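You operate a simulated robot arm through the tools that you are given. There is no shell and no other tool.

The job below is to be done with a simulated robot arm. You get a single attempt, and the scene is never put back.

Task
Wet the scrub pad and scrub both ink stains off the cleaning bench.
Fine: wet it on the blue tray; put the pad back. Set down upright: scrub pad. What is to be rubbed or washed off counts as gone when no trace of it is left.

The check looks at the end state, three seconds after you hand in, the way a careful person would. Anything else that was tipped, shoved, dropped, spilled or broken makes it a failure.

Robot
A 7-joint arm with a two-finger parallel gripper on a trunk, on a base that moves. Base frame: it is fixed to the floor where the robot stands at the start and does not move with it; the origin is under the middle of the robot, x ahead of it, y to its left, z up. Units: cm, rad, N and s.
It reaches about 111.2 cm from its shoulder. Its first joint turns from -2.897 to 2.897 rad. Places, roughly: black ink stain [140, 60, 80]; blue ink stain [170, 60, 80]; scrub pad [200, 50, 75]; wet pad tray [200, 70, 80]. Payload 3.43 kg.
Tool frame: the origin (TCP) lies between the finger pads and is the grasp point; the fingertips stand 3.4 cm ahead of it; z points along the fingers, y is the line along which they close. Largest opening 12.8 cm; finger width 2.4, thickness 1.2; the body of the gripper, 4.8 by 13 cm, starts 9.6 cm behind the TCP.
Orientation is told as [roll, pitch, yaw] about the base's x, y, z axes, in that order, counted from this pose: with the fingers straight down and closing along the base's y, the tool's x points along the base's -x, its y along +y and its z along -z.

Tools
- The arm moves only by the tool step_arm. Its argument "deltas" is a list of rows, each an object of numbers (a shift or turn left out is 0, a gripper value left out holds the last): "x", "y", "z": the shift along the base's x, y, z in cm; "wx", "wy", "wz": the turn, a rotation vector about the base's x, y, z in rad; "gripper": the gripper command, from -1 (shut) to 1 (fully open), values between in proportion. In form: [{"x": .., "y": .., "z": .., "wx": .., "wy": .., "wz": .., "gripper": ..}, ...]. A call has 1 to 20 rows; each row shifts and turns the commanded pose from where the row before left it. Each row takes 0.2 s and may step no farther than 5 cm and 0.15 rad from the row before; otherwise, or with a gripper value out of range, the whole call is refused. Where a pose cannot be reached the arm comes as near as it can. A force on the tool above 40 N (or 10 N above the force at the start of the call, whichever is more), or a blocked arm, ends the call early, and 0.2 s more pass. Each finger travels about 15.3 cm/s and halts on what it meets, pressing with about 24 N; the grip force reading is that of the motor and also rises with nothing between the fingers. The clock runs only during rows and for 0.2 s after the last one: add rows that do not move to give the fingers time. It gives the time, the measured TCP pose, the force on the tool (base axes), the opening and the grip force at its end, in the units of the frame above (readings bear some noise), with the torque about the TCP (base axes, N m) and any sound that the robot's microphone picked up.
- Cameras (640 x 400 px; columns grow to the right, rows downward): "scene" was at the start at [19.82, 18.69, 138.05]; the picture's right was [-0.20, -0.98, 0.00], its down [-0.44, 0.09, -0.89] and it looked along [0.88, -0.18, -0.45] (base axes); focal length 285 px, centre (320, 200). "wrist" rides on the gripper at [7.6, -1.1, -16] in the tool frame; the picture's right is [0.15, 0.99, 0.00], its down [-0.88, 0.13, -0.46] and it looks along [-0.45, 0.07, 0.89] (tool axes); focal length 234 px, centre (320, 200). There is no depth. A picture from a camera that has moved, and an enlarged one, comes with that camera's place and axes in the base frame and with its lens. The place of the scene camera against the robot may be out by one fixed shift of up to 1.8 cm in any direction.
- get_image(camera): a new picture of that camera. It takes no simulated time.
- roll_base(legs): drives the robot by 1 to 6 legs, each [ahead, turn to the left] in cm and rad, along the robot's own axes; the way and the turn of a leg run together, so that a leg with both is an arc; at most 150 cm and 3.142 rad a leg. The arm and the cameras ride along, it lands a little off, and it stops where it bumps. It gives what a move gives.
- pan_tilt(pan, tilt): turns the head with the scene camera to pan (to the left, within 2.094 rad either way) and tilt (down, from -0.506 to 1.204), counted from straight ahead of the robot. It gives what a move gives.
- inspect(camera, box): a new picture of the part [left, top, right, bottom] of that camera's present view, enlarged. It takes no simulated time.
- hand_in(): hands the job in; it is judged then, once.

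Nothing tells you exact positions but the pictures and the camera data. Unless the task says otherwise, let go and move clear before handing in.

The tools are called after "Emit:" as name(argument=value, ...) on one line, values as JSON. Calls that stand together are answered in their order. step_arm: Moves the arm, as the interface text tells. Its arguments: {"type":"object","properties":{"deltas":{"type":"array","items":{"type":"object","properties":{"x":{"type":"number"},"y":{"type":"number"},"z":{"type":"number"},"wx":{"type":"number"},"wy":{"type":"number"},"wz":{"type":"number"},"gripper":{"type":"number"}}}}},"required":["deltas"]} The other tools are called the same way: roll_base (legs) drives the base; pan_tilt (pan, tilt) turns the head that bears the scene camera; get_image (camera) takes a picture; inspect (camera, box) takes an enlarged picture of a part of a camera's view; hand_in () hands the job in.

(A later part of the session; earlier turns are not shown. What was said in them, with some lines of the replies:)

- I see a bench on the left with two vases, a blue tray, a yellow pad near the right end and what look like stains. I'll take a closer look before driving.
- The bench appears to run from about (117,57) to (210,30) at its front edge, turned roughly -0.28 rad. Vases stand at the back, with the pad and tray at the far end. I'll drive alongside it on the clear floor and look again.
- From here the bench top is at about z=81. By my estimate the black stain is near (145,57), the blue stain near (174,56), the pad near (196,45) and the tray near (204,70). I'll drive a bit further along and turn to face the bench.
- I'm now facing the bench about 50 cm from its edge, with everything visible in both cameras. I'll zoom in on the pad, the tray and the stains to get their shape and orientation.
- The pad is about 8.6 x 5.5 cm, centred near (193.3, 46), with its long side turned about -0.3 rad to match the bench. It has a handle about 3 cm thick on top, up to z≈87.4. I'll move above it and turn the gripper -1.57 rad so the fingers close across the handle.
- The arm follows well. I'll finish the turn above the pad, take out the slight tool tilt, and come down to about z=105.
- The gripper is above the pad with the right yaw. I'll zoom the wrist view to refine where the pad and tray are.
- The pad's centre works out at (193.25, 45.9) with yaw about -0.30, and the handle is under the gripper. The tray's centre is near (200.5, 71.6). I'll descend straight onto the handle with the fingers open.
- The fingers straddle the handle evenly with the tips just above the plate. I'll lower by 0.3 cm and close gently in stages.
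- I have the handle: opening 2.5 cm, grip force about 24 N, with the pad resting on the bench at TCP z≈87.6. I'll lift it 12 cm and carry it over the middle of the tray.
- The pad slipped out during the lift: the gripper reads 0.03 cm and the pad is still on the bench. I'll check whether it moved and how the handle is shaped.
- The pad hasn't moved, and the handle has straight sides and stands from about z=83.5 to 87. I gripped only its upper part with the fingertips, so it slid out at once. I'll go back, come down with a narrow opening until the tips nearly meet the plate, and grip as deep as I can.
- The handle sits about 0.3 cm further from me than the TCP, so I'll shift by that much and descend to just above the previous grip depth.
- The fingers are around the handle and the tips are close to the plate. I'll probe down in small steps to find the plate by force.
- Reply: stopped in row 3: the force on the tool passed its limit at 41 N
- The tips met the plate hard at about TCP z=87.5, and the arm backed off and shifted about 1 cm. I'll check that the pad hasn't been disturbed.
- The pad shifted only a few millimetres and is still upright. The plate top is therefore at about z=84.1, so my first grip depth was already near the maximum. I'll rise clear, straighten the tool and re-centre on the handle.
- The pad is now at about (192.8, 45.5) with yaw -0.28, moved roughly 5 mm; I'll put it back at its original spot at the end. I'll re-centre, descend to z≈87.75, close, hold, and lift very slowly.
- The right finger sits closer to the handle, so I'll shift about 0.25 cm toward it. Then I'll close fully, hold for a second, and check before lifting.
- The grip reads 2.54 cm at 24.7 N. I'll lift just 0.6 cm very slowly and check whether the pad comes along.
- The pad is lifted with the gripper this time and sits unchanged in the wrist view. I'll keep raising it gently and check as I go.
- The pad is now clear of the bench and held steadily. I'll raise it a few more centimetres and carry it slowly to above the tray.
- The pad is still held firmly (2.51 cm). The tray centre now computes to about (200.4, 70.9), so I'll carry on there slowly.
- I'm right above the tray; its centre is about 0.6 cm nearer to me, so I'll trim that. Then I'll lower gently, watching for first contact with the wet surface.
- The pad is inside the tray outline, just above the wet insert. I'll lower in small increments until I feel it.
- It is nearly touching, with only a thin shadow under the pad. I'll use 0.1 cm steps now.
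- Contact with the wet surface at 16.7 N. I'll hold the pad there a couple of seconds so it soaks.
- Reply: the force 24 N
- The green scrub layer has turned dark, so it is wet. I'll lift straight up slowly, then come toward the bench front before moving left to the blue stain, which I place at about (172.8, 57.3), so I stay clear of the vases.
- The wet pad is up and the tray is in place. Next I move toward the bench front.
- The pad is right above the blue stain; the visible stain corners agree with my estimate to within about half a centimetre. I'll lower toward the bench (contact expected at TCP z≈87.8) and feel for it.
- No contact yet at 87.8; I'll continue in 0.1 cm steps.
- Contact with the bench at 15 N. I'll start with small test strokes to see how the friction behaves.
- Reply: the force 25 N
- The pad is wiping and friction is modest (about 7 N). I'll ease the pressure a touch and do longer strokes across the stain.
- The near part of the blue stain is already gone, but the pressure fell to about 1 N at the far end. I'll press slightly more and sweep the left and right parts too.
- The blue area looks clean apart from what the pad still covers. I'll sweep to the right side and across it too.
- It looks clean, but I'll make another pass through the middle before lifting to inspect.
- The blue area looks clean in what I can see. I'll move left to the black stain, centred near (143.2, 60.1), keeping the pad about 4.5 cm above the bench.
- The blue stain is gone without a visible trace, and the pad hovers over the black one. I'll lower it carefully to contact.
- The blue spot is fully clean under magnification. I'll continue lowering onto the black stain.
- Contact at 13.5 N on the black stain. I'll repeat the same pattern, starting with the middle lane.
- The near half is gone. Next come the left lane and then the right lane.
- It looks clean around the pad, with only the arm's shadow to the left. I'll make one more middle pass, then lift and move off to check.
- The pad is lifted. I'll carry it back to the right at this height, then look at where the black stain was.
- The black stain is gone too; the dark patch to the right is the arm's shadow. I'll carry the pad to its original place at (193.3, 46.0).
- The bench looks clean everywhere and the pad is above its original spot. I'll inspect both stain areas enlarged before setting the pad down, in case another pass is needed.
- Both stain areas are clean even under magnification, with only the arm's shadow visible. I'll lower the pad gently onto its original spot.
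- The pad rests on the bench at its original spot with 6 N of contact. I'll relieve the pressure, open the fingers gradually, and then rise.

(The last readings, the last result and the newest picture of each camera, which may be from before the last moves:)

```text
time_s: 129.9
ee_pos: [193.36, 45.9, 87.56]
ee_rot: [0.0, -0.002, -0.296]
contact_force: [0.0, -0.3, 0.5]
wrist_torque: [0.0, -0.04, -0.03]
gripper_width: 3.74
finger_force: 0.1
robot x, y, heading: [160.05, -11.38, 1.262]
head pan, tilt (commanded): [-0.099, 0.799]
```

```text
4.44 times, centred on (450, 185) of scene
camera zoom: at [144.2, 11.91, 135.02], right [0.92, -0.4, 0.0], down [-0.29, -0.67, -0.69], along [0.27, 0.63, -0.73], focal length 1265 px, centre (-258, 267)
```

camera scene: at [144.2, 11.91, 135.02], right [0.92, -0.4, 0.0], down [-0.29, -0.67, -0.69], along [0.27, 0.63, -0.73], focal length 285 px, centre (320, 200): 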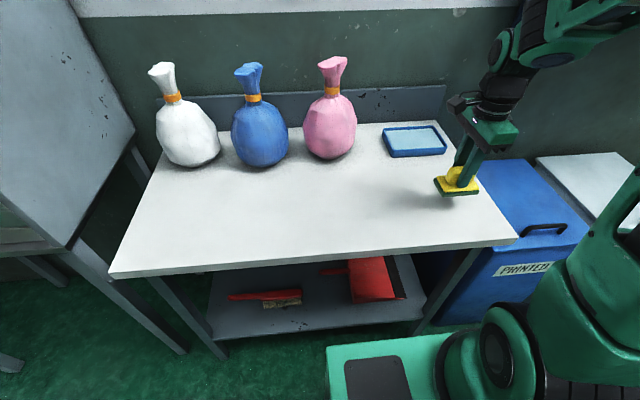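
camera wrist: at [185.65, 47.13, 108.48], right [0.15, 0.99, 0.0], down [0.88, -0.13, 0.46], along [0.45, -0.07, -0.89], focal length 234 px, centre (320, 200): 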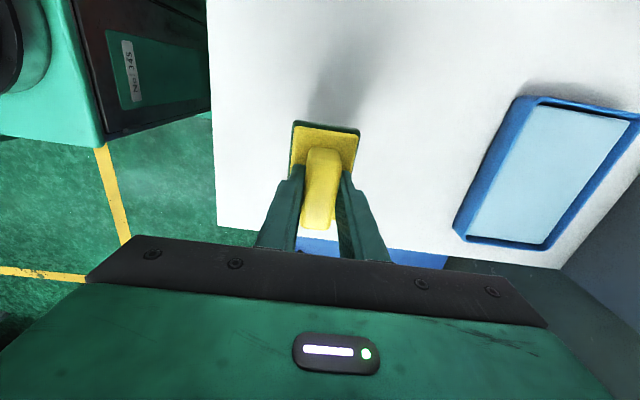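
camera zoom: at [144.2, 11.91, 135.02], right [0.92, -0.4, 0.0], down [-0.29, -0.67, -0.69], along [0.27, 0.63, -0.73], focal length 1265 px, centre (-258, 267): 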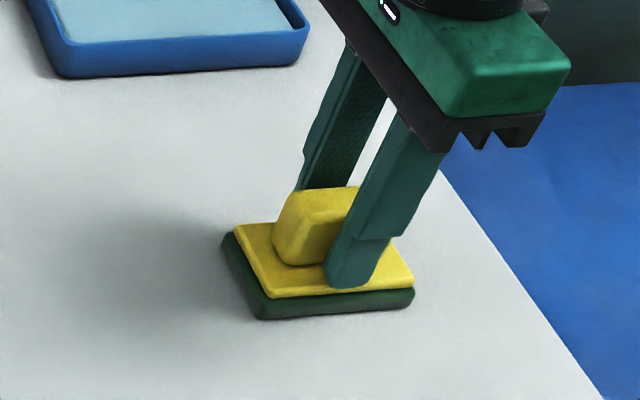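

The fingers are off the handle and the pad is flat on the bench. I'll open a bit more and rise straight up slowly.

Emit:
step_arm(deltas=[{"gripper": -0.3}, {"gripper": -0.3, "z": 0.1}, {"z": 0.3}, {"z": 0.7}, {"z": 1.2}, {"z": 2}, {"z": 3}, {"z": 4}, {"z": 4}, {"z": 4}, {"z": 3}, {"z": 0}])

Emit:
get_image(camera="wrist")

Emit:
inspect(camera="scene", box=[390, 140, 510, 230])

Emit:
get_image(camera="scene")

```text
time_s: 132.5
ee_pos: [193.25, 46.02, 109.84]
ee_rot: [-0.001, -0.001, -0.298]
contact_force: [0.2, -0.4, -1.0]
wrist_torque: [0.01, 0.0, 0.0]
gripper_width: 4.5
finger_force: 0.0
robot x, y, heading: [159.95, -11.32, 1.262]
head pan, tilt (commanded): [-0.099, 0.799]
```

```text
taken
camera wrist: at [185.66, 47.06, 125.82], right [0.15, 0.99, 0.0], down [0.88, -0.13, 0.46], along [0.45, -0.07, -0.89], focal length 234 px, centre (320, 200)
```

wrist: 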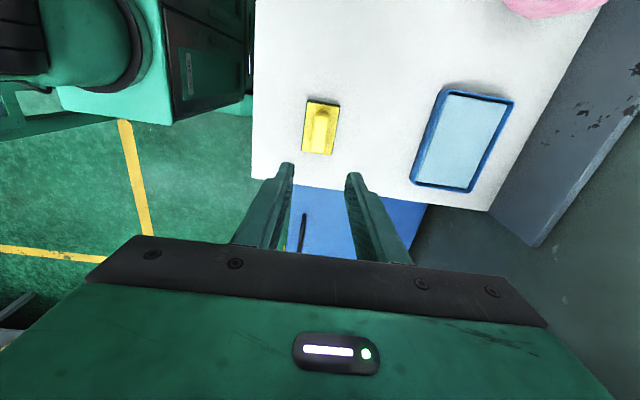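

```text
4.44 times, centred on (450, 185) of scene
camera zoom: at [144.2, 11.9, 135.02], right [0.92, -0.4, 0.0], down [-0.29, -0.67, -0.69], along [0.27, 0.63, -0.73], focal length 1265 px, centre (-258, 267)
```

zoom: 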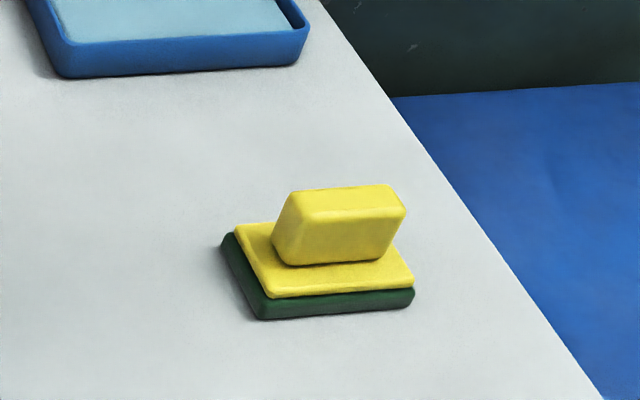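

```text
taken
camera scene: at [144.2, 11.9, 135.02], right [0.92, -0.4, 0.0], down [-0.29, -0.67, -0.69], along [0.27, 0.63, -0.73], focal length 285 px, centre (320, 200)
```

scene: 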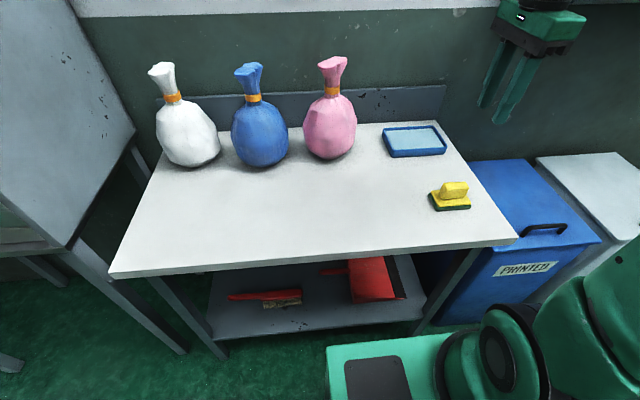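

The pad is upright and within about a millimetre of its original image position. I'll check both stain spots once more without the arm's shadow.

Emit:
inspect(camera="scene", box=[310, 165, 410, 228])

Emit:
inspect(camera="scene", box=[195, 190, 295, 253])

Emit:
step_arm(deltas=[{"x": -2, "y": -1, "z": 1}, {"x": -3, "y": -1, "z": 1}, {"x": -3, "y": -1, "wz": 0.13}, {"x": -3, "y": -0.5, "wz": 0.13}, {"x": -3, "wz": 0.13}, {"x": -3, "wz": 0.13}, {"x": -3, "wz": 0.13}, {"x": -3, "wz": 0.13}, {"x": -3, "wz": 0.13}, {"x": -3, "wz": 0.13}, {"x": -2, "wz": 0.13}, {"x": -1, "wz": 0.13}, {"wz": 0.13}, {"wz": 0.13}, {"x": 0}])

Emit:
get_image(camera="wrist")

Emit:
get_image(camera="scene")

```text
6.35 times, centred on (360, 196) of scene
camera zoom: at [144.2, 11.9, 135.02], right [0.92, -0.4, 0.0], down [-0.29, -0.67, -0.69], along [0.27, 0.63, -0.73], focal length 1807 px, centre (66, 222)
```

zoom: 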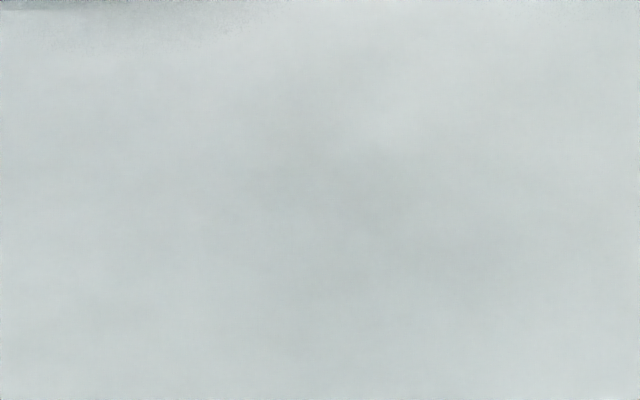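

```text
6.35 times, centred on (245, 222) of scene
camera zoom: at [144.2, 11.9, 135.02], right [0.92, -0.4, 0.0], down [-0.29, -0.67, -0.69], along [0.27, 0.63, -0.73], focal length 1807 px, centre (796, 64)
```

zoom: 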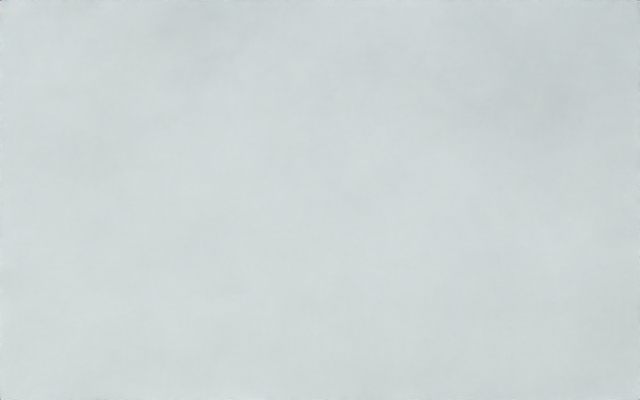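

```text
time_s: 135.7
ee_pos: [161.31, 42.37, 112.09]
ee_rot: [0.0, -0.001, 1.265]
contact_force: [0.4, -0.2, 0.2]
wrist_torque: [0.02, 0.01, 0.03]
gripper_width: 4.46
finger_force: 0.0
robot x, y, heading: [159.84, -11.51, 1.264]
head pan, tilt (commanded): [-0.099, 0.799]
```

```text
taken
camera wrist: at [160.1, 34.78, 127.86], right [-0.99, 0.16, 0.0], down [0.14, 0.88, 0.46], along [0.07, 0.45, -0.89], focal length 234 px, centre (320, 200)
```

wrist: 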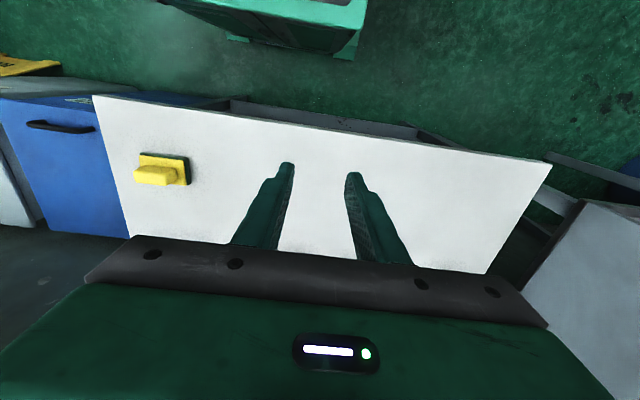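

```text
taken
camera scene: at [144.19, 11.9, 135.02], right [0.92, -0.4, 0.0], down [-0.29, -0.67, -0.69], along [0.27, 0.63, -0.73], focal length 285 px, centre (320, 200)
```

scene: 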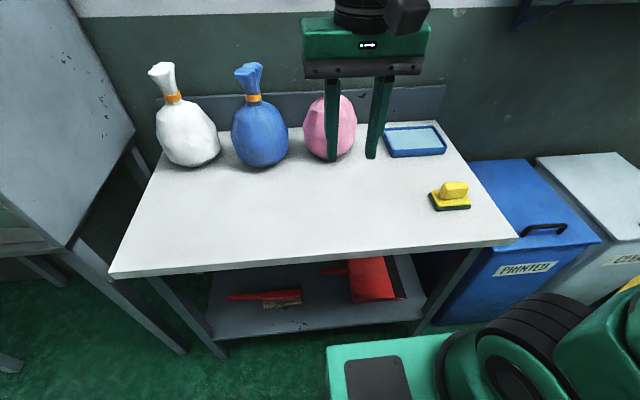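

Both stains are gone with no trace, seen from both cameras. The wet pad stands upright at its original spot, the tray and vases are where they were, and the arm is clear. I'm handing in.

Emit:
hand_in()

```text
The job is handed in.
```

The job is handed in: both ink stains are scrubbed off the bench. Enlarged views from the scene camera show no trace of either one.

- **Wetting:** I pressed the pad onto the blue tray for about two seconds. Its green layer turned dark, so I took it as wet.
- **Pad:** it stands upright within about a millimetre of its starting place, judged from the pictures.
- **Slip:** the first grip on the pad failed, and a second approach pressed hard on it and pushed it about 5 mm. I corrected that shift when I put it back.
- **Everything else:** the tray and the three vases look unmoved, and I let go and moved the arm clear before handing in.
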